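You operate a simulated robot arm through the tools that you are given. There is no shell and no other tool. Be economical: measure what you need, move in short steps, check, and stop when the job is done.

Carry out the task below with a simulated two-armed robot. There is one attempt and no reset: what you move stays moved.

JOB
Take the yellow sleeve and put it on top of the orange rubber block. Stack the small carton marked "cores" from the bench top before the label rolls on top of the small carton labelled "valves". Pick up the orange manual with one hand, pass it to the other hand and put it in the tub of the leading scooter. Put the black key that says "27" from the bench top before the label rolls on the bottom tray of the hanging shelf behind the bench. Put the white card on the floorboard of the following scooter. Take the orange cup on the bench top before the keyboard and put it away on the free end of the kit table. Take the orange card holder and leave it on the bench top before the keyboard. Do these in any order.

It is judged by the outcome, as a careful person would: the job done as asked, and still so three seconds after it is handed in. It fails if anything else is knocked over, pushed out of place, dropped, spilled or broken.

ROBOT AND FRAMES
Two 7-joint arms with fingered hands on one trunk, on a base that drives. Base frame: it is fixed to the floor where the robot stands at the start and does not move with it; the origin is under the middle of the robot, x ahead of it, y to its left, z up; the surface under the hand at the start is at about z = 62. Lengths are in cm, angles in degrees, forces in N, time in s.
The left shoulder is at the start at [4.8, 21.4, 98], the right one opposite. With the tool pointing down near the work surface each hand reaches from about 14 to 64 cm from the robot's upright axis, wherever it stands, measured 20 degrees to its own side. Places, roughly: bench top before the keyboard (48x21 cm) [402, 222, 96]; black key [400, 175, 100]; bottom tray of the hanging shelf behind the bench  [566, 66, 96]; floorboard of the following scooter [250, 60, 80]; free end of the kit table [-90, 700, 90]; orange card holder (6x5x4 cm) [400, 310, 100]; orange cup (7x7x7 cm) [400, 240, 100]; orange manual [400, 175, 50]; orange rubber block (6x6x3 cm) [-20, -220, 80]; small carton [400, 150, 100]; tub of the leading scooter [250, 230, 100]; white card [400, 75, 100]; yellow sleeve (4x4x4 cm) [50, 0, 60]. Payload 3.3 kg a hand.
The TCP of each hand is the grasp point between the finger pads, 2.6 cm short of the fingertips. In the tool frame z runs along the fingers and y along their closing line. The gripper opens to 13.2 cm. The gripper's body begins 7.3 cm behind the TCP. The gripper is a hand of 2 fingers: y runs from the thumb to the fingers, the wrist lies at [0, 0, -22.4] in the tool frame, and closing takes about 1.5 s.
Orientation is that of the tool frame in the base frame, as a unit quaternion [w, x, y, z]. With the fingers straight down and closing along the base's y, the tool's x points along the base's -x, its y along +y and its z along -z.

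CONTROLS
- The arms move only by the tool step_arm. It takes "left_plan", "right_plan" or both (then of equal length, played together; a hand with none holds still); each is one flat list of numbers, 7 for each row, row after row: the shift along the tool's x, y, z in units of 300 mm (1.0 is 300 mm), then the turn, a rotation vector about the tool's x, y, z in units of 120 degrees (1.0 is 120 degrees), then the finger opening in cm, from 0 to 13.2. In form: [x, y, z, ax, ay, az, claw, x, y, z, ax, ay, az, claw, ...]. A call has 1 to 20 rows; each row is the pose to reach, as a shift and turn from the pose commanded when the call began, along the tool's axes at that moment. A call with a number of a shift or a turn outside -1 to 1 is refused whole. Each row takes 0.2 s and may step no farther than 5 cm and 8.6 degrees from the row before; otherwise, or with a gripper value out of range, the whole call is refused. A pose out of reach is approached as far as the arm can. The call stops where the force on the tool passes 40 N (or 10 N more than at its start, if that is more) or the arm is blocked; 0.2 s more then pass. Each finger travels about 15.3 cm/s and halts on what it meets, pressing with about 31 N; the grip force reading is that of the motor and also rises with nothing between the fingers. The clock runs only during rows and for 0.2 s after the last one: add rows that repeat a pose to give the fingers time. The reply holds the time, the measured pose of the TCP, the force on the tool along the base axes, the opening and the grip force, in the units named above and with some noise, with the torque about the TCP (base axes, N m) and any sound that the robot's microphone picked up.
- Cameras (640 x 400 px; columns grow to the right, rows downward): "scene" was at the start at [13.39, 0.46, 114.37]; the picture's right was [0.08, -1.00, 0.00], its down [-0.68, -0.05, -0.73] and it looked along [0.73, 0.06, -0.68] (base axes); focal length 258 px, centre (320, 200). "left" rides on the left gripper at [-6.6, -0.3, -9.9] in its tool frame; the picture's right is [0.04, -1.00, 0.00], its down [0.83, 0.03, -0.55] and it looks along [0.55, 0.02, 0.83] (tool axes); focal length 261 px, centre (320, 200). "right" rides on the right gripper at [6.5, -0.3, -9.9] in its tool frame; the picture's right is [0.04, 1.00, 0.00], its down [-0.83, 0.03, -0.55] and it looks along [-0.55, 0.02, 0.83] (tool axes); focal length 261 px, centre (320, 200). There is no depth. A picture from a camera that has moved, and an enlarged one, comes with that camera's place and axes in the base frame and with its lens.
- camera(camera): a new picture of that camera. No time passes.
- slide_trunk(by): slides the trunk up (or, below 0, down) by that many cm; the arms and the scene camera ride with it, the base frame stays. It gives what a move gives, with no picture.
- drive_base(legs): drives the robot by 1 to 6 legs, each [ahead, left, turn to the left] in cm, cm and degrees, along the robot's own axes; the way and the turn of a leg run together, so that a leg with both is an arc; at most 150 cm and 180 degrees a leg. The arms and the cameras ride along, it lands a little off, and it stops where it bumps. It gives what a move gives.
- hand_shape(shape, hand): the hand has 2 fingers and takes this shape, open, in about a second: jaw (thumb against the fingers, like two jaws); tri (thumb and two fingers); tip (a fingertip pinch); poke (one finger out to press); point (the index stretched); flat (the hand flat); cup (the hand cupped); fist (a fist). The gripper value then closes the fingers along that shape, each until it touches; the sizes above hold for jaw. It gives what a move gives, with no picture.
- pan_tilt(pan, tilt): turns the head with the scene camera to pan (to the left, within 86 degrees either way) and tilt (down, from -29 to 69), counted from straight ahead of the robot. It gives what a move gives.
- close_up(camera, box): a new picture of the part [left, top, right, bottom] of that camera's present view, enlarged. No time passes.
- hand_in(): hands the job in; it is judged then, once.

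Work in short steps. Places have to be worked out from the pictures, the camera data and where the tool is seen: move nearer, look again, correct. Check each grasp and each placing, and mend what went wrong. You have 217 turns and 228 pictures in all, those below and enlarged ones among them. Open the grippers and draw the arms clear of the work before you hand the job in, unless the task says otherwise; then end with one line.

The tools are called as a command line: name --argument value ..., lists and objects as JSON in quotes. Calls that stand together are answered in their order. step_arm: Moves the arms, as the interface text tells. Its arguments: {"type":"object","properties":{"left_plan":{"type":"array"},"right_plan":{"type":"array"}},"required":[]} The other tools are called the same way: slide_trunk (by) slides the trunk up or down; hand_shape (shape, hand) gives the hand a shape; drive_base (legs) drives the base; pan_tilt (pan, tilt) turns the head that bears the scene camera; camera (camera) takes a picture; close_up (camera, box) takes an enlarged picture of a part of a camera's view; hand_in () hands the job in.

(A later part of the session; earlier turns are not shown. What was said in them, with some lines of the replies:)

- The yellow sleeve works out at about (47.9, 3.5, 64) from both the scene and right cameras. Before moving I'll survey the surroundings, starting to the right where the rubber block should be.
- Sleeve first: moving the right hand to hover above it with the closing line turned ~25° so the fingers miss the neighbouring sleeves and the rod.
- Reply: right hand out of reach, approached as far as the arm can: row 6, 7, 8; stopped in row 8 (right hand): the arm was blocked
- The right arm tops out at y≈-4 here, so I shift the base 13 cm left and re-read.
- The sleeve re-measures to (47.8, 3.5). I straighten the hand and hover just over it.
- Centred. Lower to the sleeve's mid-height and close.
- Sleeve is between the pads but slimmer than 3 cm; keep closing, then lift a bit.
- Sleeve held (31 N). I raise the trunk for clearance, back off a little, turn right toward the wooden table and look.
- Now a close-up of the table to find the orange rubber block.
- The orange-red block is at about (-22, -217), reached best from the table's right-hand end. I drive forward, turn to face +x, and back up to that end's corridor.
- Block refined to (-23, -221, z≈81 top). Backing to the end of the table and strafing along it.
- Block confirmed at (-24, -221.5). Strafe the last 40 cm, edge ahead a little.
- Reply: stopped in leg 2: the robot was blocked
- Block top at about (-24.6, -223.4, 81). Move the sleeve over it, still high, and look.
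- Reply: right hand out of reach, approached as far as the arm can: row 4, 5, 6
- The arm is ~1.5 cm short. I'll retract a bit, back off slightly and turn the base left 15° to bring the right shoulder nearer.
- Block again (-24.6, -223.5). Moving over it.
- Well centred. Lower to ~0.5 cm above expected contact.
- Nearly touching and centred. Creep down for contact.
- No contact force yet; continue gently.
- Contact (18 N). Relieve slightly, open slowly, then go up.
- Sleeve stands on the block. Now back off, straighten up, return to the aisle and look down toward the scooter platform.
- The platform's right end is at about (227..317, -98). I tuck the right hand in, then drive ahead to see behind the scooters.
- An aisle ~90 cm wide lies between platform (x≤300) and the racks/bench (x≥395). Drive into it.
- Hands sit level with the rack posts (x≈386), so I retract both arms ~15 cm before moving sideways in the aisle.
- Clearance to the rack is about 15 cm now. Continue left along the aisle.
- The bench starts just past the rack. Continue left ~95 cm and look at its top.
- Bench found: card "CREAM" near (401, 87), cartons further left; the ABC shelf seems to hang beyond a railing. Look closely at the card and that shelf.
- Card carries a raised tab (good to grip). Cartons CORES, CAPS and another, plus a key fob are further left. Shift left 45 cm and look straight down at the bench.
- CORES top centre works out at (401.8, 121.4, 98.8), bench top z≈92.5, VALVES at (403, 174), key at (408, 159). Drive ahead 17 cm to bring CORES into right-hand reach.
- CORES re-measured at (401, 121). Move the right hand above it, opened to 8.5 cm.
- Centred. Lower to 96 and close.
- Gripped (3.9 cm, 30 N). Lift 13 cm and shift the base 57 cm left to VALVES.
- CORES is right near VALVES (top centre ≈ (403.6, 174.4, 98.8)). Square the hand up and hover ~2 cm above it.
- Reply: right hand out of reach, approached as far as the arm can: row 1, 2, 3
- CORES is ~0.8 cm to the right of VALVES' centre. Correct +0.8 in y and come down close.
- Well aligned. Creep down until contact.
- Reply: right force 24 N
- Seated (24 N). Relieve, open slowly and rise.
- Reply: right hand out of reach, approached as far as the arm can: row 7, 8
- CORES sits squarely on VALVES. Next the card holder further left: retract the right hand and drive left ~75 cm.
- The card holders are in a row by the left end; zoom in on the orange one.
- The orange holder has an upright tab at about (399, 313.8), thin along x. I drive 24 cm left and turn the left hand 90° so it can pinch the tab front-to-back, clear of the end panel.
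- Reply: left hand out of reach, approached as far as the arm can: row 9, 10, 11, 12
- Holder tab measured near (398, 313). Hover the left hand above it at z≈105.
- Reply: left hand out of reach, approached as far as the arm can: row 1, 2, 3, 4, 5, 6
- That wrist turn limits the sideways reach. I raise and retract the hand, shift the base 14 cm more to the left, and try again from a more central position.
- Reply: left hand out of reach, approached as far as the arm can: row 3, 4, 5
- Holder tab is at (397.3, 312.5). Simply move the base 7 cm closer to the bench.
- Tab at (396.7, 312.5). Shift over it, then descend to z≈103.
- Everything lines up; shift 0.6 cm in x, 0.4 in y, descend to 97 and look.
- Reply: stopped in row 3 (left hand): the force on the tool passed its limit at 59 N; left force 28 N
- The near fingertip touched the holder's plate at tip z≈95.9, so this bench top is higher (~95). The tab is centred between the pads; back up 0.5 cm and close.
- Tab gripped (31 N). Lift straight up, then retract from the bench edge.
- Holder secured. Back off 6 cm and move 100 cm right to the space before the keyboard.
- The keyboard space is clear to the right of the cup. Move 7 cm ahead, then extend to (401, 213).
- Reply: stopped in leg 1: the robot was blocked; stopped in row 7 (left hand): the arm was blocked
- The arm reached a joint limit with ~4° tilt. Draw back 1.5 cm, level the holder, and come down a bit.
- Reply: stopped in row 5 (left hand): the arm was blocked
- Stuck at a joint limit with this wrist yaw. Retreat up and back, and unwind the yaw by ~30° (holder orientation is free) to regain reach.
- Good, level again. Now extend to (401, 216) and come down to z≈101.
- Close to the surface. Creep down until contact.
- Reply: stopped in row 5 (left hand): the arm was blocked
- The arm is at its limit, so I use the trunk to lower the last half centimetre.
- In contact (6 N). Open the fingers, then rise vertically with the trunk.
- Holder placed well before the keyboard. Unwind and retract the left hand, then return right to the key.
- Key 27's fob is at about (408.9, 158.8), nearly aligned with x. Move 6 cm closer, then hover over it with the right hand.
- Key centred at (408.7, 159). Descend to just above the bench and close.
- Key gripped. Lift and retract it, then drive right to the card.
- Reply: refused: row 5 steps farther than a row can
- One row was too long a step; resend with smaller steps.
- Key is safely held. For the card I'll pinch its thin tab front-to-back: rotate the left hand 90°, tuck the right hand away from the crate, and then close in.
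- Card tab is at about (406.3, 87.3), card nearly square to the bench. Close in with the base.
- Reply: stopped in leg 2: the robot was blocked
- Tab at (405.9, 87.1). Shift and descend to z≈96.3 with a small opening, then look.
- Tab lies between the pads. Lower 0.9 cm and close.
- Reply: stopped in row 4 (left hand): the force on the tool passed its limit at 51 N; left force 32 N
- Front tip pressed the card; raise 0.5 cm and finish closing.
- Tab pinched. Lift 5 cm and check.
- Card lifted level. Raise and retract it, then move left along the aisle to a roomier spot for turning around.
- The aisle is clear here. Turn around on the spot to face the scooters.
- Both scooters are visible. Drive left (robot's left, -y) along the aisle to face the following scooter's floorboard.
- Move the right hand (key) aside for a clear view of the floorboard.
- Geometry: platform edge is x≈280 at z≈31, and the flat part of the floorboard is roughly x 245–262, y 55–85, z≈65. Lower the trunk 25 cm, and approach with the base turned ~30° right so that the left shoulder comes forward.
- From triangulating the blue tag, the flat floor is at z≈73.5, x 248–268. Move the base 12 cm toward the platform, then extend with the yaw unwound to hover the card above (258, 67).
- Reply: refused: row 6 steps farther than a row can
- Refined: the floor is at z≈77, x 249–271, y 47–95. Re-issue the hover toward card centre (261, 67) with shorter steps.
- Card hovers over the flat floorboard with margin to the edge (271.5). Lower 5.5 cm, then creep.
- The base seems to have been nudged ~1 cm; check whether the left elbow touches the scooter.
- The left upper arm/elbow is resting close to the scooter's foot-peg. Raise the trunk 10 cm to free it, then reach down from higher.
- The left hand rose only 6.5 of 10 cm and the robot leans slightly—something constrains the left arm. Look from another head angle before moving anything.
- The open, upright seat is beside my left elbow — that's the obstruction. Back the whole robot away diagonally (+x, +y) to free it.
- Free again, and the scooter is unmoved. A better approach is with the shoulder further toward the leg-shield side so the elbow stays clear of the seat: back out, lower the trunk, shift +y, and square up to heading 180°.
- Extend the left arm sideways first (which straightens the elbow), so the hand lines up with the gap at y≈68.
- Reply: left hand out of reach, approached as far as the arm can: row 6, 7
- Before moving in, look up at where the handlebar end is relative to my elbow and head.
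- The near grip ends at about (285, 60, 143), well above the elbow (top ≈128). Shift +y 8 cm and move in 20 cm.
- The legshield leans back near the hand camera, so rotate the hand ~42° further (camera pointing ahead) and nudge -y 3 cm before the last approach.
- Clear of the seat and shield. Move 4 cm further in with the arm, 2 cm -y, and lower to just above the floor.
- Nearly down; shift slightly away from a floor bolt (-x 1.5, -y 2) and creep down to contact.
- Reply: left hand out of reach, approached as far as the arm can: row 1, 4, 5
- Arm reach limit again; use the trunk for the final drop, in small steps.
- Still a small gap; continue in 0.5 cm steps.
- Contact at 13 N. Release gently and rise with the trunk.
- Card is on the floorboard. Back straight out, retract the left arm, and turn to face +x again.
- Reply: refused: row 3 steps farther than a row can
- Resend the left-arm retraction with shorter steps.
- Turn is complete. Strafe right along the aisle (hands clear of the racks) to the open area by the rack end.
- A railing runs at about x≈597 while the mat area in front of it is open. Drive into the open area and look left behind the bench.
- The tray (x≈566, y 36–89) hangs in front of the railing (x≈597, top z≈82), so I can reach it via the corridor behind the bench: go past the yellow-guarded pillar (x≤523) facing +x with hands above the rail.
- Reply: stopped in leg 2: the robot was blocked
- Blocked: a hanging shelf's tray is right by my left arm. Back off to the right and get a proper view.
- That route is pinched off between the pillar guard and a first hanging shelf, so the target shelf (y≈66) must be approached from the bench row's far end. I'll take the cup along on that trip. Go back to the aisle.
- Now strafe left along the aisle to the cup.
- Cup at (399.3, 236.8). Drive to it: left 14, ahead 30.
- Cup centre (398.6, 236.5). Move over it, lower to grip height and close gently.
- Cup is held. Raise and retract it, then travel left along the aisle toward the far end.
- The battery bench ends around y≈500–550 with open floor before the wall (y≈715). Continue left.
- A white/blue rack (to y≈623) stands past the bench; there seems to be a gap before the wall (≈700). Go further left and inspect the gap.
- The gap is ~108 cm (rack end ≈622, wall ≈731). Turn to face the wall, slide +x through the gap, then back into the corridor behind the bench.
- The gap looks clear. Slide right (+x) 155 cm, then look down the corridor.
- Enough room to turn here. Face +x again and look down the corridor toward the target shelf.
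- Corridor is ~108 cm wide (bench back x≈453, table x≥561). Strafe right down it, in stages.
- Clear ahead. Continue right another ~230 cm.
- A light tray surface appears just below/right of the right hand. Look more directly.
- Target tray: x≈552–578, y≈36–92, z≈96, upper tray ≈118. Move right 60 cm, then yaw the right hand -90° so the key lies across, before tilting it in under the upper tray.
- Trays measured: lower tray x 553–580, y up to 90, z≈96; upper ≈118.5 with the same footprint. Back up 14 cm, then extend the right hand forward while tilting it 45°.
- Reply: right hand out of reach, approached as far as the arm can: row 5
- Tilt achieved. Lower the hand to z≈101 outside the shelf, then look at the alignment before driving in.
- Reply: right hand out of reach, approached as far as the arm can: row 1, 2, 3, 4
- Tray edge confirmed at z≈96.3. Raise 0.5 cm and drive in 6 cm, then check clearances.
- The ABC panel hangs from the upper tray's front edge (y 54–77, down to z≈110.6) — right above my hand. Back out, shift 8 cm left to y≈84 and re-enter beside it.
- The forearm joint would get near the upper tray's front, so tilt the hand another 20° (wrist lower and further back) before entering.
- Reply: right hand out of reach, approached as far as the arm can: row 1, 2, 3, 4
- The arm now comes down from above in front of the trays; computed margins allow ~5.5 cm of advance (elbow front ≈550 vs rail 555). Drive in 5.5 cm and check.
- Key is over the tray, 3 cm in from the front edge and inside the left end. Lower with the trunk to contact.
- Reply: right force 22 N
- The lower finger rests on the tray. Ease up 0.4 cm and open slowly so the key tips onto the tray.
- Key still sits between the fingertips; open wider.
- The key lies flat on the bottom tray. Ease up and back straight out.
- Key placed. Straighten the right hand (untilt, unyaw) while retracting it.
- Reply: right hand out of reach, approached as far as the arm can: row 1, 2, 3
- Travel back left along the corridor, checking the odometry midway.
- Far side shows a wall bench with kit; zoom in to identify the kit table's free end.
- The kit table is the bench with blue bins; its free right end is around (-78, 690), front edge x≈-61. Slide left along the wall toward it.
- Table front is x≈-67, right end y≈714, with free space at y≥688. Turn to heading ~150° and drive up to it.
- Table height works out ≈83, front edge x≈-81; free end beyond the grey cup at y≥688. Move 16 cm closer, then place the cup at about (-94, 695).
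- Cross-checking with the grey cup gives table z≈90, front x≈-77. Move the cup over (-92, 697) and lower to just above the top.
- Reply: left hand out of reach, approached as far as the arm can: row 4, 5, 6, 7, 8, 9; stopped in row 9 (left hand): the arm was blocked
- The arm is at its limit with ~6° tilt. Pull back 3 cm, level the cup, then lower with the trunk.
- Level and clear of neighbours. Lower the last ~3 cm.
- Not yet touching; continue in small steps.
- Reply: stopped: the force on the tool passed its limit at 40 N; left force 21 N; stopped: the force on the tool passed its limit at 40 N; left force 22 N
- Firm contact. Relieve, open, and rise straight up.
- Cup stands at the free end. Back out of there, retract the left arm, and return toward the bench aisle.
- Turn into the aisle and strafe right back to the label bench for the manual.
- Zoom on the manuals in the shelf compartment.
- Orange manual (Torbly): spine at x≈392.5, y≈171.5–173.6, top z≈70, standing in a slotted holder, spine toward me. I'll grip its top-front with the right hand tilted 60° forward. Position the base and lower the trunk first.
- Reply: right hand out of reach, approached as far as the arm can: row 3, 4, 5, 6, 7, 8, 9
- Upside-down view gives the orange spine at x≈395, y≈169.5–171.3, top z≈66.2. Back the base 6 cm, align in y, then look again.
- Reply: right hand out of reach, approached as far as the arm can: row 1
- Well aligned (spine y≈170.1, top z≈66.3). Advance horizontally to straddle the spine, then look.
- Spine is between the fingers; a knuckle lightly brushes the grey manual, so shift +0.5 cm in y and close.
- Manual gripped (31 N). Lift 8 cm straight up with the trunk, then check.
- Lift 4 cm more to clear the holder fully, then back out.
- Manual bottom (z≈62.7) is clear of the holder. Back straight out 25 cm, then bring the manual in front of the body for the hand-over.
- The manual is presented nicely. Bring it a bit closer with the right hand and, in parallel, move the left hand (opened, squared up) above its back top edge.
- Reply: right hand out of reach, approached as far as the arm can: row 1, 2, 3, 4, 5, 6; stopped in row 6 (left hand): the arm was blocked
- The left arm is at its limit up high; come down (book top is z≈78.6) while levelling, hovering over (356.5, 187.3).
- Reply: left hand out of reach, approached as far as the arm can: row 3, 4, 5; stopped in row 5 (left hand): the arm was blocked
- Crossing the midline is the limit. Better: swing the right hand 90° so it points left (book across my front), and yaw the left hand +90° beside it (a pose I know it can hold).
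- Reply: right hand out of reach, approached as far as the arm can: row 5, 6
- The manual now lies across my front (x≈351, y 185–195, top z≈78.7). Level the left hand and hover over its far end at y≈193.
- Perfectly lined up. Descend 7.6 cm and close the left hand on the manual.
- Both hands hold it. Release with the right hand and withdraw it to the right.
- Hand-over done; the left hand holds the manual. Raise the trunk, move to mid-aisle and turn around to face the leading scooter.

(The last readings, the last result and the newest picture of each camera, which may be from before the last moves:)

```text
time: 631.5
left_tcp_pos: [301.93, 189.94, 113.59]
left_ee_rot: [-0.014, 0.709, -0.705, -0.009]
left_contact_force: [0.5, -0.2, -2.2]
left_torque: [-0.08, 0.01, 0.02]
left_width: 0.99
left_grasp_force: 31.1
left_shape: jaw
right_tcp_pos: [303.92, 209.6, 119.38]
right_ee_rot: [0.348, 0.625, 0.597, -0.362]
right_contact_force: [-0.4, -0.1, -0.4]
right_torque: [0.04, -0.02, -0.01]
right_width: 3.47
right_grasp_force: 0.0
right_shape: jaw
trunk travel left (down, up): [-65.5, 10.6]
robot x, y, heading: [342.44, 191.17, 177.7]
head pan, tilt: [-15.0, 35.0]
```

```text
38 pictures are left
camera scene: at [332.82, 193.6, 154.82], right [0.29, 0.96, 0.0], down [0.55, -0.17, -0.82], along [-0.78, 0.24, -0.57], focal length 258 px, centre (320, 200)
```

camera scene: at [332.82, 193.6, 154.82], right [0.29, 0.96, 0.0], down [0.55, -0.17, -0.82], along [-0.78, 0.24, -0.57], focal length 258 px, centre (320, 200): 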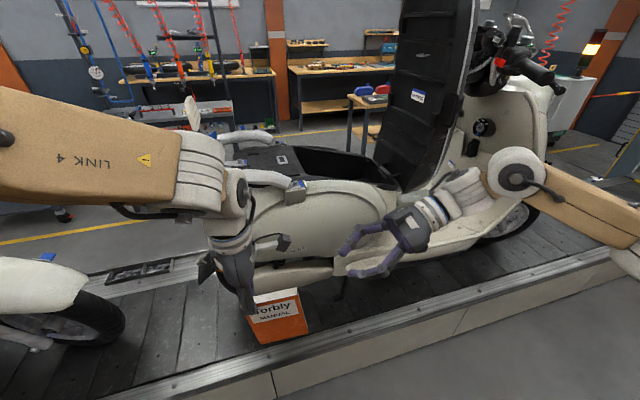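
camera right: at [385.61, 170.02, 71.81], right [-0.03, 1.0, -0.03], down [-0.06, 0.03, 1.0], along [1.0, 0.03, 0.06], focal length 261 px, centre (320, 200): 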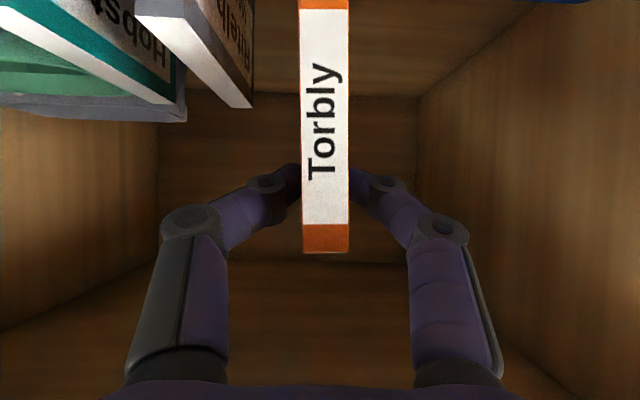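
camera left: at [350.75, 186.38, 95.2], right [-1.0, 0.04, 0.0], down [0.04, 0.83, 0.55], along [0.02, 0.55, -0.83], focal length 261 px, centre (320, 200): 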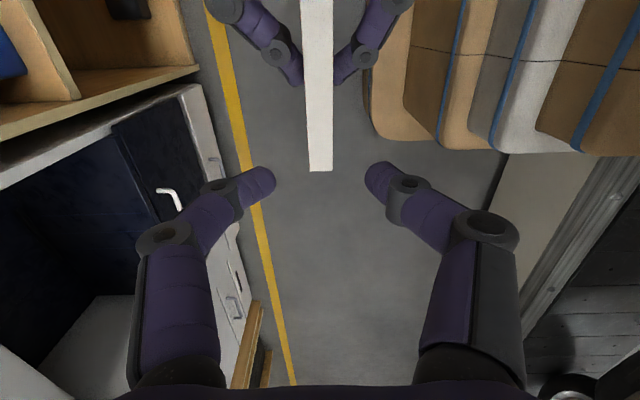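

The tub opening (rim z≈109) spans about x 235–263, y 205–242, just behind the raised seat. Unwind the left hand's yaw and raise the manual, while folding the right hand back out of the way.

step_arm --left_plan '[0, 0, -0.04, 0, 0, -0.06, 0.2, 0, 0, -0.08, 0, 0, -0.12, 0.2, 0, 0, -0.12, 0, 0, -0.18, 0.2, 0, 0, -0.16, 0, 0, -0.24, 0.2, 0, 0, -0.2, 0, 0, -0.3, 0.2, 0, 0, -0.24, 0, 0, -0.36, 0.2, 0, 0, -0.28, 0, 0, -0.42, 0.2, 0, 0, -0.32, 0, 0, -0.48, 0.2, 0, 0, -0.36, 0, 0, -0.54, 0.2, 0, 0, -0.4, 0, 0, -0.6, 0.2, 0, 0, -0.44, 0, 0, -0.66, 0.2, 0, 0, -0.467, 0, 0, -0.71, 0.2, 0, 0, -0.467, 0, 0, -0.75, 0.2]' --right_plan '[0.01, 0.02, -0.015, 0.054, 0, 0.031, 3.5, 0.02, 0.04, -0.03, 0.108, 0, 0.062, 3.5, 0.03, 0.06, -0.045, 0.163, 0, 0.093, 3.5, 0.035, 0.085, -0.06, 0.217, 0, 0.123, 3.5, 0.045, 0.107, -0.076, 0.271, 0, 0.154, 3.5, 0.053, 0.129, -0.09, 0.325, 0, 0.185, 3.5, 0.06, 0.15, -0.107, 0.38, 0, 0.216, 3.5, 0.07, 0.172, -0.122, 0.434, 0, 0.247, 3.5, 0.08, 0.19, -0.137, 0.488, 0, 0.277, 3.5, 0.09, 0.215, -0.15, 0.542, 0, 0.308, 3.5, 0.1, 0.236, -0.168, 0.6, 0, 0.34, 3.5, 0.106, 0.258, -0.183, 0.651, 0, 0.37, 3.5, 0.106, 0.258, -0.183, 0.651, 0, 0.37, 3.5]'

step_arm --right_plan '[0, 0, 0, 0, 0.06, 0, 3.5, 0, 0, 0, 0, 0.12, 0, 3.5, 0, 0, 0, 0, 0.18, 0, 3.5, 0, 0, 0, 0, 0.24, 0, 3.5, 0, 0, 0, 0, 0.3, 0, 3.5, 0, 0, 0, 0, 0.36, 0, 3.5, 0, 0, 0, 0, 0.43, 0, 3.5, 0, 0, 0, 0, 0.49, 0, 3.5]'

camera --camera "scene"

```text
time: 634.3
left_tcp_pos: [302.07, 189.7, 127.64]
left_ee_rot: [-0.015, 1.0, 0.001, 0.003]
left_contact_force: [-0.4, -0.3, -1.5]
left_torque: [0.0, -0.07, 0.0]
left_width: 0.99
left_grasp_force: 30.7
left_shape: jaw
right_tcp_pos: [304.8, 220.06, 111.22]
right_ee_rot: [0.029, 0.863, 0.049, -0.501]
right_contact_force: [-0.3, 0.1, -0.3]
right_torque: [0.06, 0.0, 0.03]
right_width: 3.49
right_grasp_force: 0.0
right_shape: jaw
right hand out of reach, approached as far as the arm can: row 6, 7, 8, 9, 10, 11, 12, 13
trunk travel left (down, up): [-65.5, 10.6]
robot x, y, heading: [342.07, 191.33, 177.7]
head pan, tilt: [-15.0, 35.0]
```

```text
time: 636.1
left_tcp_pos: [302.03, 189.69, 127.49]
left_ee_rot: [-0.016, 1.0, 0.0, 0.002]
left_contact_force: [-0.2, 0.3, -1.2]
left_torque: [0.0, -0.08, -0.01]
left_width: 0.98
left_grasp_force: 30.9
left_shape: jaw
right_tcp_pos: [304.73, 217.35, 111.58]
right_ee_rot: [0.062, 0.873, 0.065, -0.479]
right_contact_force: [0.0, -0.5, -0.3]
right_torque: [-0.01, 0.01, -0.02]
right_width: 3.5
right_grasp_force: 0.1
right_shape: jaw
right hand out of reach, approached as far as the arm can: row 1, 2, 3, 4, 5, 6, 7, 8
trunk travel left (down, up): [-65.5, 10.6]
robot x, y, heading: [342.36, 191.15, 177.8]
head pan, tilt: [-15.0, 35.0]
```

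```text
37 pictures are left
camera scene: at [332.82, 193.61, 154.83], right [0.29, 0.96, 0.0], down [0.55, -0.17, -0.82], along [-0.78, 0.24, -0.57], focal length 258 px, centre (320, 200)
```

scene: 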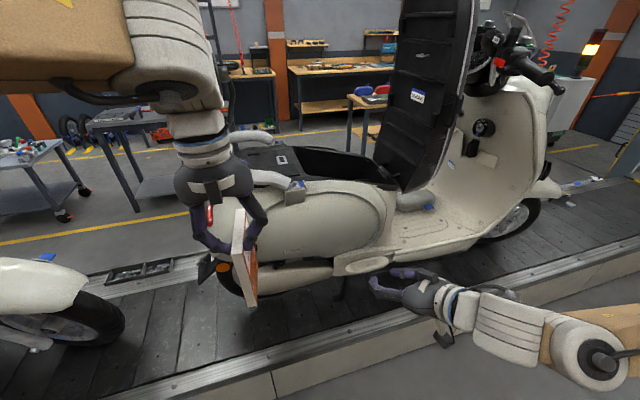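

The right hand can't untilt in place; rotate it about its wrist instead (bringing the fingertips back and down toward me).

step_arm --right_plan '[0.08, -0.003, -0.043, 0, 0.06, 0, 3.5, 0.16, -0.007, -0.086, 0, 0.12, 0, 3.5, 0.24, -0.01, -0.13, 0, 0.18, 0, 3.5, 0.315, -0.013, -0.172, 0, 0.24, 0, 3.5, 0.39, -0.017, -0.215, 0, 0.3, 0, 3.5, 0.47, -0.02, -0.258, 0, 0.36, 0, 3.5, 0.55, -0.023, -0.3, 0, 0.42, 0, 3.5, 0.63, -0.027, -0.345, 0, 0.483, 0, 3.5, 0.63, -0.027, -0.345, 0, 0.483, 0, 3.5]'

```text
time: 638.1
left_tcp_pos: [302.09, 189.51, 127.51]
left_ee_rot: [-0.015, 1.0, 0.001, 0.003]
left_contact_force: [0.0, 0.2, -1.6]
left_torque: [0.0, -0.04, -0.01]
left_width: 0.95
left_grasp_force: 31.2
left_shape: jaw
right_tcp_pos: [323.2, 220.7, 100.78]
right_ee_rot: [0.022, 0.996, 0.085, 0.002]
right_contact_force: [0.6, -0.5, -0.7]
right_torque: [0.02, -0.01, 0.03]
right_width: 3.5
right_grasp_force: 0.0
right_shape: jaw
right hand out of reach, approached as far as the arm can: row 1, 2, 3, 4, 5, 6, 7
trunk travel left (down, up): [-65.5, 10.6]
robot x, y, heading: [342.43, 191.23, 178.0]
head pan, tilt: [-15.0, 35.0]
```

Right arm is tucked. Raise 5 cm, turn to heading ~160° and approach the tub halfway, then look.

slide_trunk --by 5

drive_base --legs '[[0, 0, -18], [22, -4.5, 0]]'

pan_tilt --pan 0 --tilt 45

camera --camera "scene"

camera --camera "left"

```text
time: 639.0
left_tcp_pos: [302.06, 189.66, 132.5]
left_ee_rot: [-0.015, 1.0, 0.0, 0.003]
left_contact_force: [-0.6, -0.1, -2.4]
left_torque: [-0.05, -0.05, -0.01]
left_width: 0.97
left_grasp_force: 31.3
left_shape: jaw
right_tcp_pos: [323.3, 220.85, 105.9]
right_ee_rot: [0.022, 0.996, 0.086, 0.004]
right_contact_force: [0.0, -0.4, -0.3]
right_torque: [-0.02, -0.01, -0.01]
right_width: 3.51
right_grasp_force: 0.0
right_shape: jaw
trunk travel left (down, up): [-70.5, 5.6]
robot x, y, heading: [342.37, 191.24, 177.7]
head pan, tilt: [-15.0, 35.0]
```

```text
time: 641.8
left_tcp_pos: [283.87, 213.77, 132.49]
left_ee_rot: [-0.014, 0.988, -0.155, 0.005]
left_contact_force: [0.5, -0.3, -1.3]
left_torque: [-0.03, -0.06, 0.01]
left_width: 0.99
left_grasp_force: 31.0
left_shape: jaw
right_tcp_pos: [313.59, 236.88, 105.79]
right_ee_rot: [0.023, 0.997, -0.068, 0.001]
right_contact_force: [0.3, -0.2, -0.1]
right_torque: [0.05, 0.0, -0.03]
right_width: 3.48
right_grasp_force: 0.0
right_shape: jaw
trunk travel left (down, up): [-70.5, 5.6]
robot x, y, heading: [322.64, 202.95, 160.1]
head pan, tilt: [-15.0, 35.0]
```

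```text
time: 642.5
left_tcp_pos: [284.02, 213.68, 132.5]
left_ee_rot: [-0.014, 0.988, -0.154, 0.005]
left_contact_force: [1.0, -0.5, -1.3]
left_torque: [-0.04, -0.02, 0.03]
left_width: 0.98
left_grasp_force: 30.8
left_shape: jaw
right_tcp_pos: [313.6, 236.92, 105.84]
right_ee_rot: [0.022, 0.997, -0.068, 0.0]
right_contact_force: [-0.3, 0.3, 0.1]
right_torque: [0.0, 0.02, -0.02]
right_width: 3.47
right_grasp_force: 0.0
right_shape: jaw
trunk travel left (down, up): [-70.5, 5.6]
robot x, y, heading: [323.15, 203.17, 160.2]
head pan, tilt: [0.0, 45.0]
```

```text
36 pictures are left
camera scene: at [314.18, 205.84, 158.35], right [0.34, 0.94, 0.0], down [0.66, -0.24, -0.71], along [-0.67, 0.24, -0.71], focal length 258 px, centre (320, 200)
```

scene: 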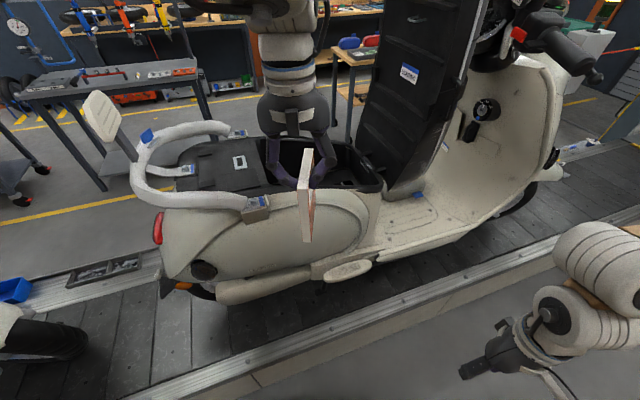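

```text
35 pictures are left
camera left: at [277.61, 215.72, 142.38], right [0.34, 0.94, 0.03], down [0.77, -0.3, 0.56], along [0.53, -0.17, -0.83], focal length 261 px, centre (320, 200)
```

left: 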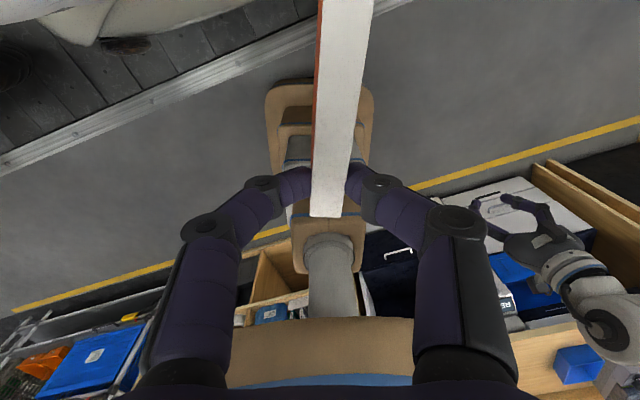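

Triangulated: rim z≈108.5, opening x 238–262, y 212–242. Move the hand toward its own shoulder side for reach, then drive the base to (306, 222).

step_arm --left_plan '[-0.005, 0.13, 0, 0, 0, 0, 0.2, -0.01, 0.26, 0, 0, 0, 0, 0.2, -0.017, 0.387, 0, 0, 0, 0, 0.2, -0.017, 0.387, 0, 0, 0, 0.2]'

drive_base --legs '[[21, -12, 0]]'

camera --camera "scene"

```text
refused: plan must hold 7 numbers for each row
```

```text
time: 644.1
left_tcp_pos: [271.12, 228.11, 132.41]
left_ee_rot: [-0.013, 0.989, -0.144, 0.007]
left_contact_force: [-0.2, 0.4, -1.4]
left_torque: [-0.04, -0.09, 0.01]
left_width: 0.98
left_grasp_force: 31.5
left_shape: jaw
right_tcp_pos: [300.36, 251.68, 105.64]
right_ee_rot: [0.024, 0.998, -0.059, 0.001]
right_contact_force: [-0.3, -0.2, 0.8]
right_torque: [-0.01, 0.01, 0.0]
right_width: 3.51
right_grasp_force: 0.1
right_shape: jaw
trunk travel left (down, up): [-70.5, 5.6]
robot x, y, heading: [310.49, 217.65, 161.3]
head pan, tilt: [0.0, 45.0]
stopped in leg 1: the robot was blocked; the commanded pose is now the measured one
```

```text
34 pictures are left
camera scene: at [301.33, 220.82, 158.31], right [0.32, 0.95, 0.0], down [0.67, -0.23, -0.7], along [-0.67, 0.23, -0.71], focal length 258 px, centre (320, 200)
```

scene: 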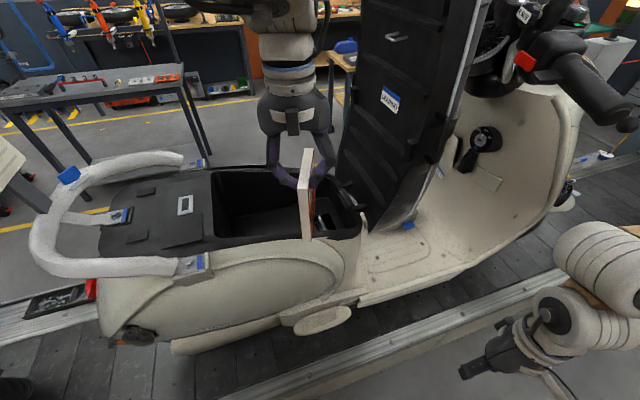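

The base is at the platform edge. Extend the left arm to about (256.5, 222.8), which centres the manual within the opening, keeping its bottom above the rim.

step_arm --left_plan '[-0.1, 0.08, 0.03, 0, 0, 0, 0.2, -0.2, 0.155, 0.07, 0, 0, 0, 0.2, -0.31, 0.23, 0.1, 0, 0, 0, 0.2, -0.416, 0.308, 0.14, 0, 0, 0, 0.2, -0.416, 0.308, 0.14, 0, 0, 0, 0.2]'

camera --camera "scene"

camera --camera "left"

```text
time: 645.3
left_tcp_pos: [259.64, 223.61, 127.67]
left_ee_rot: [-0.014, 0.989, -0.145, 0.005]
left_contact_force: [0.6, -0.1, -1.1]
left_torque: [-0.01, -0.09, -0.04]
left_width: 1.0
left_grasp_force: 30.7
left_shape: jaw
left hand out of reach, approached as far as the arm can: row 4, 5
right_tcp_pos: [300.69, 251.44, 105.91]
right_ee_rot: [0.023, 0.998, -0.06, 0.0]
right_contact_force: [0.1, -1.5, -0.3]
right_torque: [0.0, -0.02, 0.0]
right_width: 3.49
right_grasp_force: 0.0
right_shape: jaw
trunk travel left (down, up): [-70.5, 5.6]
robot x, y, heading: [310.55, 218.0, 161.1]
head pan, tilt: [0.0, 45.0]
```

```text
33 pictures are left
camera scene: at [301.67, 220.4, 158.35], right [0.32, 0.95, 0.0], down [0.67, -0.23, -0.71], along [-0.67, 0.23, -0.71], focal length 258 px, centre (320, 200)
```

scene: 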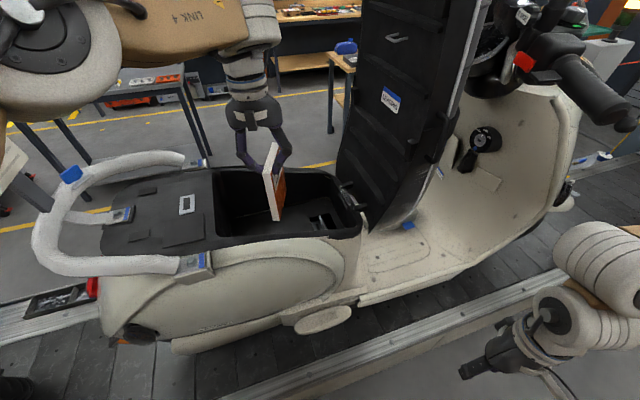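

```text
32 pictures are left
camera left: at [253.29, 225.46, 137.46], right [0.33, 0.94, 0.03], down [0.78, -0.29, 0.56], along [0.53, -0.16, -0.83], focal length 261 px, centre (320, 200)
```

left: 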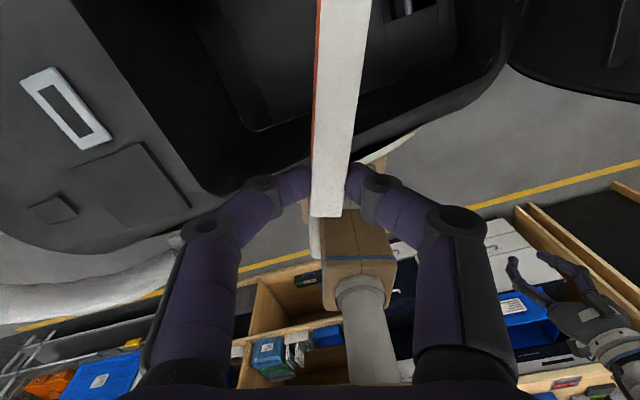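

The manual is inside the opening footprint. Lower while extending the last 3 cm (reach improves lower down).

step_arm --left_plan '[-0.03, 0.02, 0.05, 0, 0, 0, 0.2, -0.06, 0.045, 0.12, 0, 0, 0, 0.2, -0.089, 0.064, 0.22, 0, 0, 0, 0.2, -0.089, 0.064, 0.323, 0, 0, 0, 0.2, -0.089, 0.064, 0.323, 0, 0, 0, 0.2]'

camera --camera "left"

close_up --camera "scene" --box '[180, 100, 400, 280]'

```text
time: 646.5
left_tcp_pos: [257.22, 222.75, 118.39]
left_ee_rot: [-0.015, 0.989, -0.145, 0.004]
left_contact_force: [-2.0, 1.1, -1.9]
left_torque: [-0.01, -0.07, 0.03]
left_width: 0.99
left_grasp_force: 30.9
left_shape: jaw
left hand out of reach, approached as far as the arm can: row 1, 2, 3, 4, 5
right_tcp_pos: [300.61, 251.42, 105.89]
right_ee_rot: [0.023, 0.998, -0.059, -0.001]
right_contact_force: [0.2, 0.5, -0.4]
right_torque: [0.02, 0.0, 0.0]
right_width: 3.49
right_grasp_force: 0.1
right_shape: jaw
trunk travel left (down, up): [-70.5, 5.6]
robot x, y, heading: [310.48, 217.6, 161.5]
head pan, tilt: [0.0, 45.0]
```

```text
31 pictures are left
camera left: at [250.87, 224.66, 128.1], right [0.33, 0.94, 0.03], down [0.78, -0.29, 0.56], along [0.53, -0.16, -0.83], focal length 261 px, centre (320, 200)
```

left: 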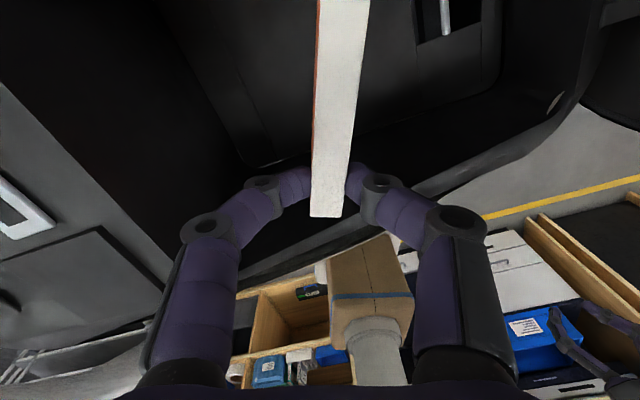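

```text
2.22 times, centred on (290, 190) of scene
camera zoom: at [301.74, 220.47, 158.35], right [0.32, 0.95, 0.0], down [0.67, -0.23, -0.71], along [-0.67, 0.23, -0.71], focal length 573 px, centre (387, 222)
```

zoom: 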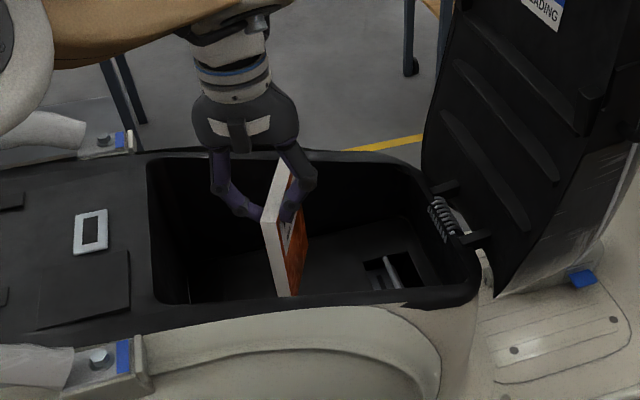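

Going in cleanly. Continue down with the trunk.

slide_trunk --by -10

close_up --camera "scene" --box '[180, 80, 400, 260]'

```text
time: 647.5
left_tcp_pos: [257.27, 223.0, 110.62]
left_ee_rot: [-0.018, 0.99, -0.143, -0.001]
left_contact_force: [8.0, -1.8, 23.8]
left_torque: [0.07, -0.24, -0.05]
left_width: 1.5
left_grasp_force: 31.1
left_shape: jaw
right_tcp_pos: [300.8, 251.51, 97.57]
right_ee_rot: [0.023, 0.998, -0.059, -0.001]
right_contact_force: [-0.7, 1.1, 0.5]
right_torque: [0.0, -0.06, -0.02]
right_width: 3.5
right_grasp_force: 0.1
right_shape: jaw
trunk travel left (down, up): [-62.1, 14.0]
robot x, y, heading: [310.5, 217.7, 161.3]
head pan, tilt: [0.0, 45.0]
stopped: the force on the tool passed its limit at 51 N (the readings are from after the stop); the commanded pose is now the measured one
```

```text
2.22 times, centred on (290, 170) of scene
camera zoom: at [301.86, 220.45, 149.97], right [0.32, 0.95, 0.0], down [0.67, -0.23, -0.71], along [-0.67, 0.23, -0.71], focal length 573 px, centre (387, 267)
```

zoom: 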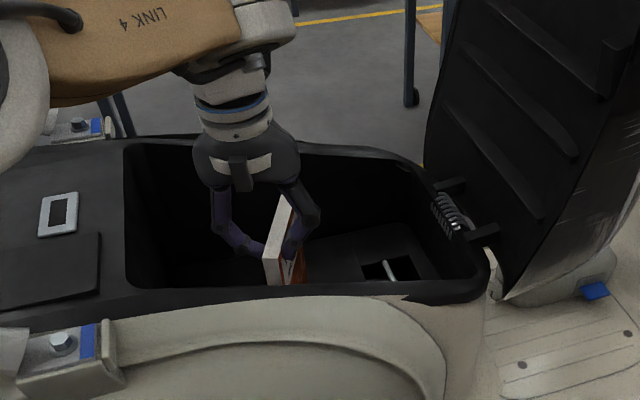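

The manual's bottom is on the tub floor (inside, top ~2 cm above the rim). To avoid a free topple, lift 1 cm, shift it right 4 cm and lean it 30° to the left before releasing.

step_arm --left_plan '[0, -0.04, -0.04, 0, 0, 0, 0.2, 0, -0.133, -0.04, 0, 0, 0, 0.2, 0, -0.067, -0.036, 0.0625, 0, 0, 0.2, 0, -0.002, -0.023, 0.125, 0, 0, 0.2, 0, 0.061, -0.0015, 0.1875, 0, 0, 0.2, 0, 0.12, 0.028, 0.25, 0, 0, 0.2, 0, 0.12, 0.028, 0.25, 0, 0, 0.2]'

close_up --camera "scene" --box '[160, 80, 400, 260]'

```text
time: 649.1
left_tcp_pos: [256.01, 219.72, 109.23]
left_ee_rot: [-0.273, 0.951, -0.14, 0.036]
left_contact_force: [0.5, 0.7, -2.0]
left_torque: [-0.14, -0.01, -0.04]
left_width: 1.24
left_grasp_force: 31.2
left_shape: jaw
left hand out of reach, approached as far as the arm can: row 1, 2
right_tcp_pos: [300.62, 251.56, 97.51]
right_ee_rot: [0.022, 0.998, -0.06, 0.0]
right_contact_force: [-0.5, 0.1, -0.4]
right_torque: [-0.03, 0.0, -0.02]
right_width: 3.5
right_grasp_force: 0.1
right_shape: jaw
trunk travel left (down, up): [-62.1, 14.0]
robot x, y, heading: [310.73, 217.8, 161.2]
head pan, tilt: [0.0, 45.0]
```

```text
2.22 times, centred on (280, 170) of scene
camera zoom: at [301.64, 220.6, 149.99], right [0.32, 0.95, 0.0], down [0.67, -0.23, -0.71], along [-0.67, 0.23, -0.71], focal length 573 px, centre (409, 267)
```

zoom: 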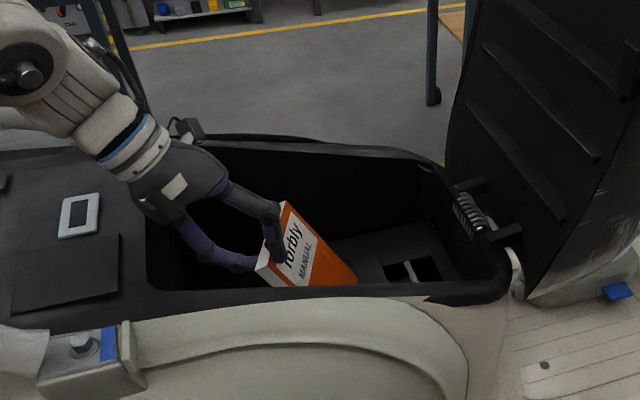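

Leaning nicely toward the tub's left side. Lower gently to contact.

slide_trunk --by -1.2

slide_trunk --by -1

close_up --camera "scene" --box '[160, 80, 400, 260]'

```text
time: 649.8
left_tcp_pos: [256.04, 219.56, 108.13]
left_ee_rot: [-0.273, 0.951, -0.14, 0.038]
left_contact_force: [0.3, 0.6, 2.6]
left_torque: [-0.03, -0.08, -0.01]
left_width: 1.19
left_grasp_force: 31.1
left_shape: jaw
right_tcp_pos: [300.58, 251.45, 96.32]
right_ee_rot: [0.022, 0.998, -0.059, 0.0]
right_contact_force: [-0.5, 0.1, -0.8]
right_torque: [0.01, -0.03, -0.01]
right_width: 3.5
right_grasp_force: 0.1
right_shape: jaw
trunk travel left (down, up): [-60.9, 15.2]
robot x, y, heading: [310.21, 217.96, 161.2]
head pan, tilt: [0.0, 45.0]
```

```text
time: 650.3
left_tcp_pos: [256.13, 219.93, 107.03]
left_ee_rot: [-0.273, 0.951, -0.141, 0.038]
left_contact_force: [0.8, 12.2, -0.5]
left_torque: [-0.57, -0.01, -0.12]
left_width: 1.14
left_grasp_force: 30.8
left_shape: jaw
right_tcp_pos: [300.6, 251.62, 95.32]
right_ee_rot: [0.023, 0.998, -0.06, 0.0]
right_contact_force: [0.5, -0.1, -0.5]
right_torque: [-0.01, -0.02, 0.03]
right_width: 3.51
right_grasp_force: 0.1
right_shape: jaw
trunk travel left (down, up): [-59.9, 16.2]
robot x, y, heading: [310.52, 217.67, 161.0]
head pan, tilt: [0.0, 45.0]
```

```text
2.22 times, centred on (280, 170) of scene
camera zoom: at [301.59, 220.7, 147.77], right [0.32, 0.95, 0.0], down [0.67, -0.23, -0.71], along [-0.67, 0.23, -0.71], focal length 573 px, centre (409, 267)
```

zoom: 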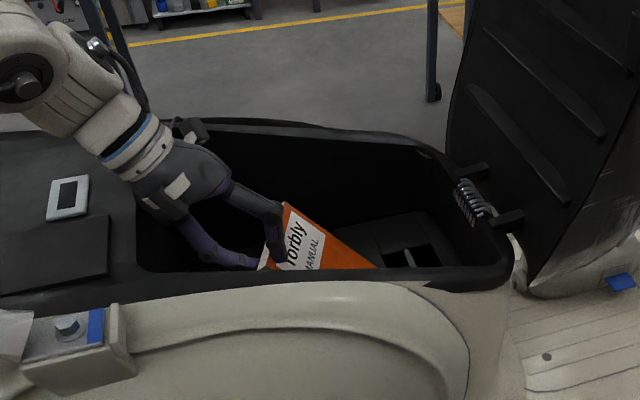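

The left finger now brushes the tub's wall; ease up 0.6 cm and open.

slide_trunk --by 0.7

step_arm --left_plan '[0, 0, 0, 0, 0, 0, 1.5, 0, 0, 0, 0, 0, 0, 2, 0, 0, 0, 0, 0, 0, 2.6, 0, 0, 0, 0, 0, 0, 3.3, 0, 0, 0, 0, 0, 0, 3.3]'

close_up --camera "scene" --box '[160, 80, 400, 260]'

```text
time: 650.9
left_tcp_pos: [255.86, 219.77, 107.79]
left_ee_rot: [-0.272, 0.951, -0.139, 0.037]
left_contact_force: [-0.6, 3.1, 0.7]
left_torque: [-0.45, -0.04, -0.11]
left_width: 1.1
left_grasp_force: 31.1
left_shape: jaw
right_tcp_pos: [300.62, 251.63, 95.91]
right_ee_rot: [0.024, 0.998, -0.058, 0.0]
right_contact_force: [0.2, 0.5, -0.3]
right_torque: [-0.03, 0.0, -0.01]
right_width: 3.49
right_grasp_force: 0.1
right_shape: jaw
trunk travel left (down, up): [-60.6, 15.5]
robot x, y, heading: [310.94, 217.79, 161.3]
head pan, tilt: [0.0, 45.0]
```

```text
time: 652.1
left_tcp_pos: [256.0, 219.87, 107.87]
left_ee_rot: [-0.273, 0.951, -0.14, 0.037]
left_contact_force: [-1.2, 4.0, 1.0]
left_torque: [-0.53, -0.05, -0.21]
left_width: 3.29
left_grasp_force: 0.0
left_shape: jaw
right_tcp_pos: [300.6, 251.54, 95.9]
right_ee_rot: [0.023, 0.998, -0.059, 0.0]
right_contact_force: [0.0, 0.1, 0.5]
right_torque: [0.0, -0.01, 0.02]
right_width: 3.48
right_grasp_force: 0.1
right_shape: jaw
trunk travel left (down, up): [-60.6, 15.5]
robot x, y, heading: [310.73, 217.59, 161.0]
head pan, tilt: [0.0, 45.0]
```

```text
2.22 times, centred on (280, 170) of scene
camera zoom: at [301.59, 220.57, 148.49], right [0.32, 0.95, 0.0], down [0.67, -0.23, -0.71], along [-0.67, 0.23, -0.71], focal length 573 px, centre (409, 267)
```

zoom: 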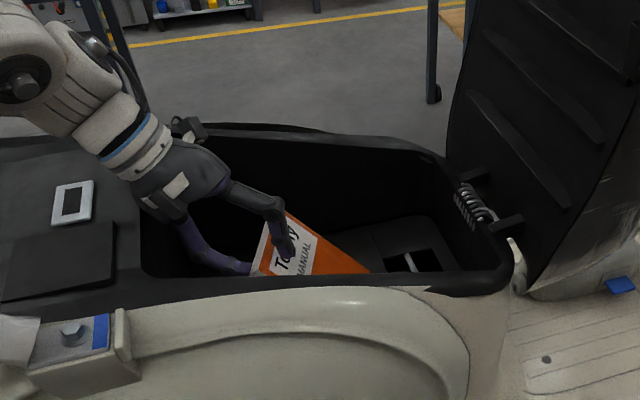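

Released; slide the fingers out along their own axis.

step_arm --left_plan '[0, 0, -0.05, 0, 0, 0, 3.6, 0, 0, -0.1, 0, 0, 0, 3.6, 0, 0, -0.17, 0, 0, 0, 3.6, 0, 0, -0.26, 0, 0, 0, 3.6, 0, 0, -0.37, 0, 0, 0, 3.6, 0, 0, -0.5, 0, 0, 0, 3.6, 0, 0, -0.5, 0, 0, 0, 3.6]'

camera --camera "scene"

```text
time: 653.7
left_tcp_pos: [253.66, 212.01, 120.64]
left_ee_rot: [-0.274, 0.951, -0.137, 0.037]
left_contact_force: [-0.7, 0.1, -0.5]
left_torque: [0.02, 0.01, -0.02]
left_width: 3.57
left_grasp_force: 0.0
left_shape: jaw
right_tcp_pos: [300.48, 251.56, 96.13]
right_ee_rot: [0.022, 0.998, -0.058, 0.0]
right_contact_force: [-0.1, -0.1, -0.5]
right_torque: [0.0, 0.0, -0.02]
right_width: 3.47
right_grasp_force: 0.0
right_shape: jaw
trunk travel left (down, up): [-60.6, 15.5]
robot x, y, heading: [310.5, 217.57, 161.1]
head pan, tilt: [0.0, 45.0]
```

```text
25 pictures are left
camera scene: at [301.56, 220.4, 148.48], right [0.32, 0.95, 0.0], down [0.67, -0.23, -0.71], along [-0.67, 0.23, -0.71], focal length 258 px, centre (320, 200)
```

scene: 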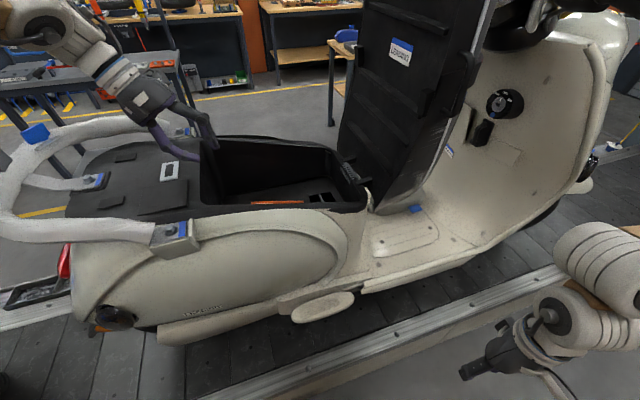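

The manual lies inside the tub. Raise the trunk and back away, then verify.

slide_trunk --by 12

close_up --camera "scene" --box '[180, 140, 380, 290]'

drive_base --legs '[[-28, -8, 0]]'

```text
time: 655.2
left_tcp_pos: [253.7, 212.15, 132.57]
left_ee_rot: [-0.273, 0.951, -0.139, 0.037]
left_contact_force: [-0.2, -0.9, -0.2]
left_torque: [0.01, 0.0, -0.02]
left_width: 3.57
left_grasp_force: 0.0
left_shape: jaw
right_tcp_pos: [300.72, 251.56, 107.99]
right_ee_rot: [0.023, 0.998, -0.06, 0.001]
right_contact_force: [1.0, 0.4, 0.3]
right_torque: [0.03, 0.01, 0.03]
right_width: 3.49
right_grasp_force: 0.1
right_shape: jaw
trunk travel left (down, up): [-72.6, 3.5]
robot x, y, heading: [310.45, 217.2, 161.6]
head pan, tilt: [0.0, 45.0]
```

```text
2.67 times, centred on (280, 215) of scene
camera zoom: at [301.71, 220.44, 160.48], right [0.32, 0.95, 0.0], down [0.67, -0.23, -0.71], along [-0.67, 0.23, -0.71], focal length 688 px, centre (427, 160)
```

zoom: 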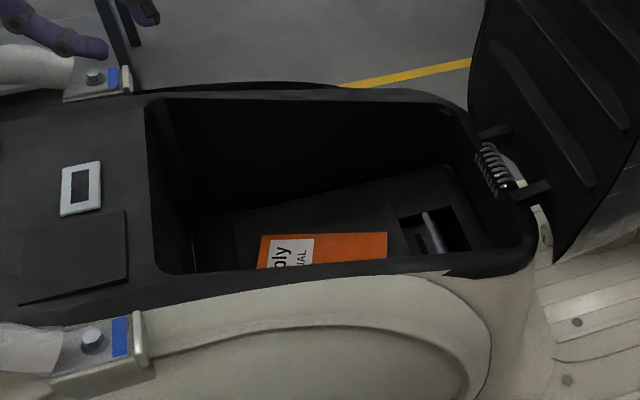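

```text
time: 657.2
left_tcp_pos: [282.54, 211.02, 132.54]
left_ee_rot: [-0.273, 0.951, -0.142, 0.037]
left_contact_force: [0.1, -1.2, 0.3]
left_torque: [0.03, 0.01, 0.0]
left_width: 3.57
left_grasp_force: 0.0
left_shape: jaw
right_tcp_pos: [329.63, 250.43, 107.93]
right_ee_rot: [0.023, 0.998, -0.06, -0.001]
right_contact_force: [1.0, -0.5, 0.2]
right_torque: [0.01, -0.01, -0.03]
right_width: 3.49
right_grasp_force: 0.0
right_shape: jaw
trunk travel left (down, up): [-72.6, 3.5]
robot x, y, heading: [339.43, 216.17, 161.0]
head pan, tilt: [0.0, 45.0]
```

Manual is flat in the tub. Open both grippers fully and take a last look at the following scooter's floorboard.

step_arm --left_plan '[0, 0, -0.05, 0, 0, 0, 6, 0, 0, -0.05, 0, 0, 0, 9, 0, 0, -0.05, 0, 0, 0, 12, 0, 0, -0.05, 0, 0, 0, 13]' --right_plan '[0, 0, 0, 0, 0, 0, 6, 0, 0, 0, 0, 0, 0, 9, 0, 0, 0, 0, 0, 0, 12, 0, 0, 0, 0, 0, 0, 13]'

pan_tilt --pan 72 --tilt 25

camera --camera "scene"

```text
time: 658.2
left_tcp_pos: [282.19, 210.37, 133.8]
left_ee_rot: [-0.273, 0.951, -0.141, 0.037]
left_contact_force: [0.7, 0.0, -0.9]
left_torque: [0.02, -0.03, 0.0]
left_width: 13.01
left_grasp_force: 0.0
left_shape: jaw
right_tcp_pos: [329.56, 250.27, 108.02]
right_ee_rot: [0.023, 0.998, -0.062, 0.0]
right_contact_force: [0.9, -0.5, 0.3]
right_torque: [0.01, 0.0, -0.01]
right_width: 12.99
right_grasp_force: 0.0
right_shape: jaw
trunk travel left (down, up): [-72.6, 3.5]
robot x, y, heading: [339.26, 216.94, 161.0]
head pan, tilt: [0.0, 45.0]
```

```text
time: 659.6
left_tcp_pos: [282.3, 210.47, 133.64]
left_ee_rot: [-0.274, 0.951, -0.142, 0.038]
left_contact_force: [-0.3, 0.9, 0.2]
left_torque: [0.01, 0.01, 0.01]
left_width: 13.0
left_grasp_force: 0.1
left_shape: jaw
right_tcp_pos: [329.53, 250.41, 108.02]
right_ee_rot: [0.023, 0.998, -0.061, 0.001]
right_contact_force: [-0.4, 0.4, -0.1]
right_torque: [0.01, -0.01, 0.0]
right_width: 12.96
right_grasp_force: 0.0
right_shape: jaw
trunk travel left (down, up): [-72.6, 3.5]
robot x, y, heading: [339.59, 216.34, 160.9]
head pan, tilt: [72.0, 25.0]
```

```text
23 pictures are left
camera scene: at [332.65, 209.28, 163.55], right [-0.8, 0.6, 0.0], down [0.26, 0.34, -0.91], along [-0.55, -0.72, -0.42], focal length 258 px, centre (320, 200)
```

scene: 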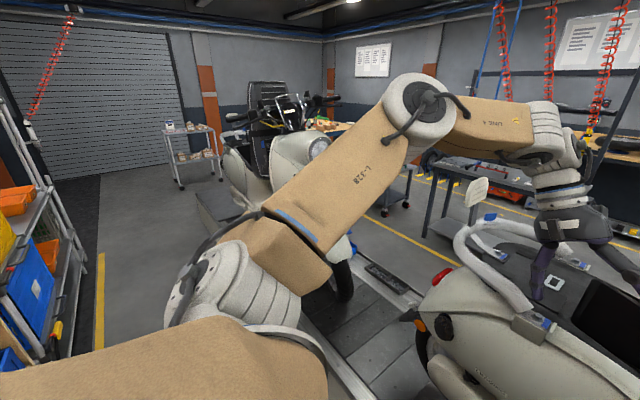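

All seven placements have been made and checked, the grippers are open and both arms are clear of the work, so I'm handing the job in.

hand_in

```text
The job is handed in.
```

All seven parts of the job are done and handed in: each object was seen in its place right after release, the grippers are open and both arms are clear.
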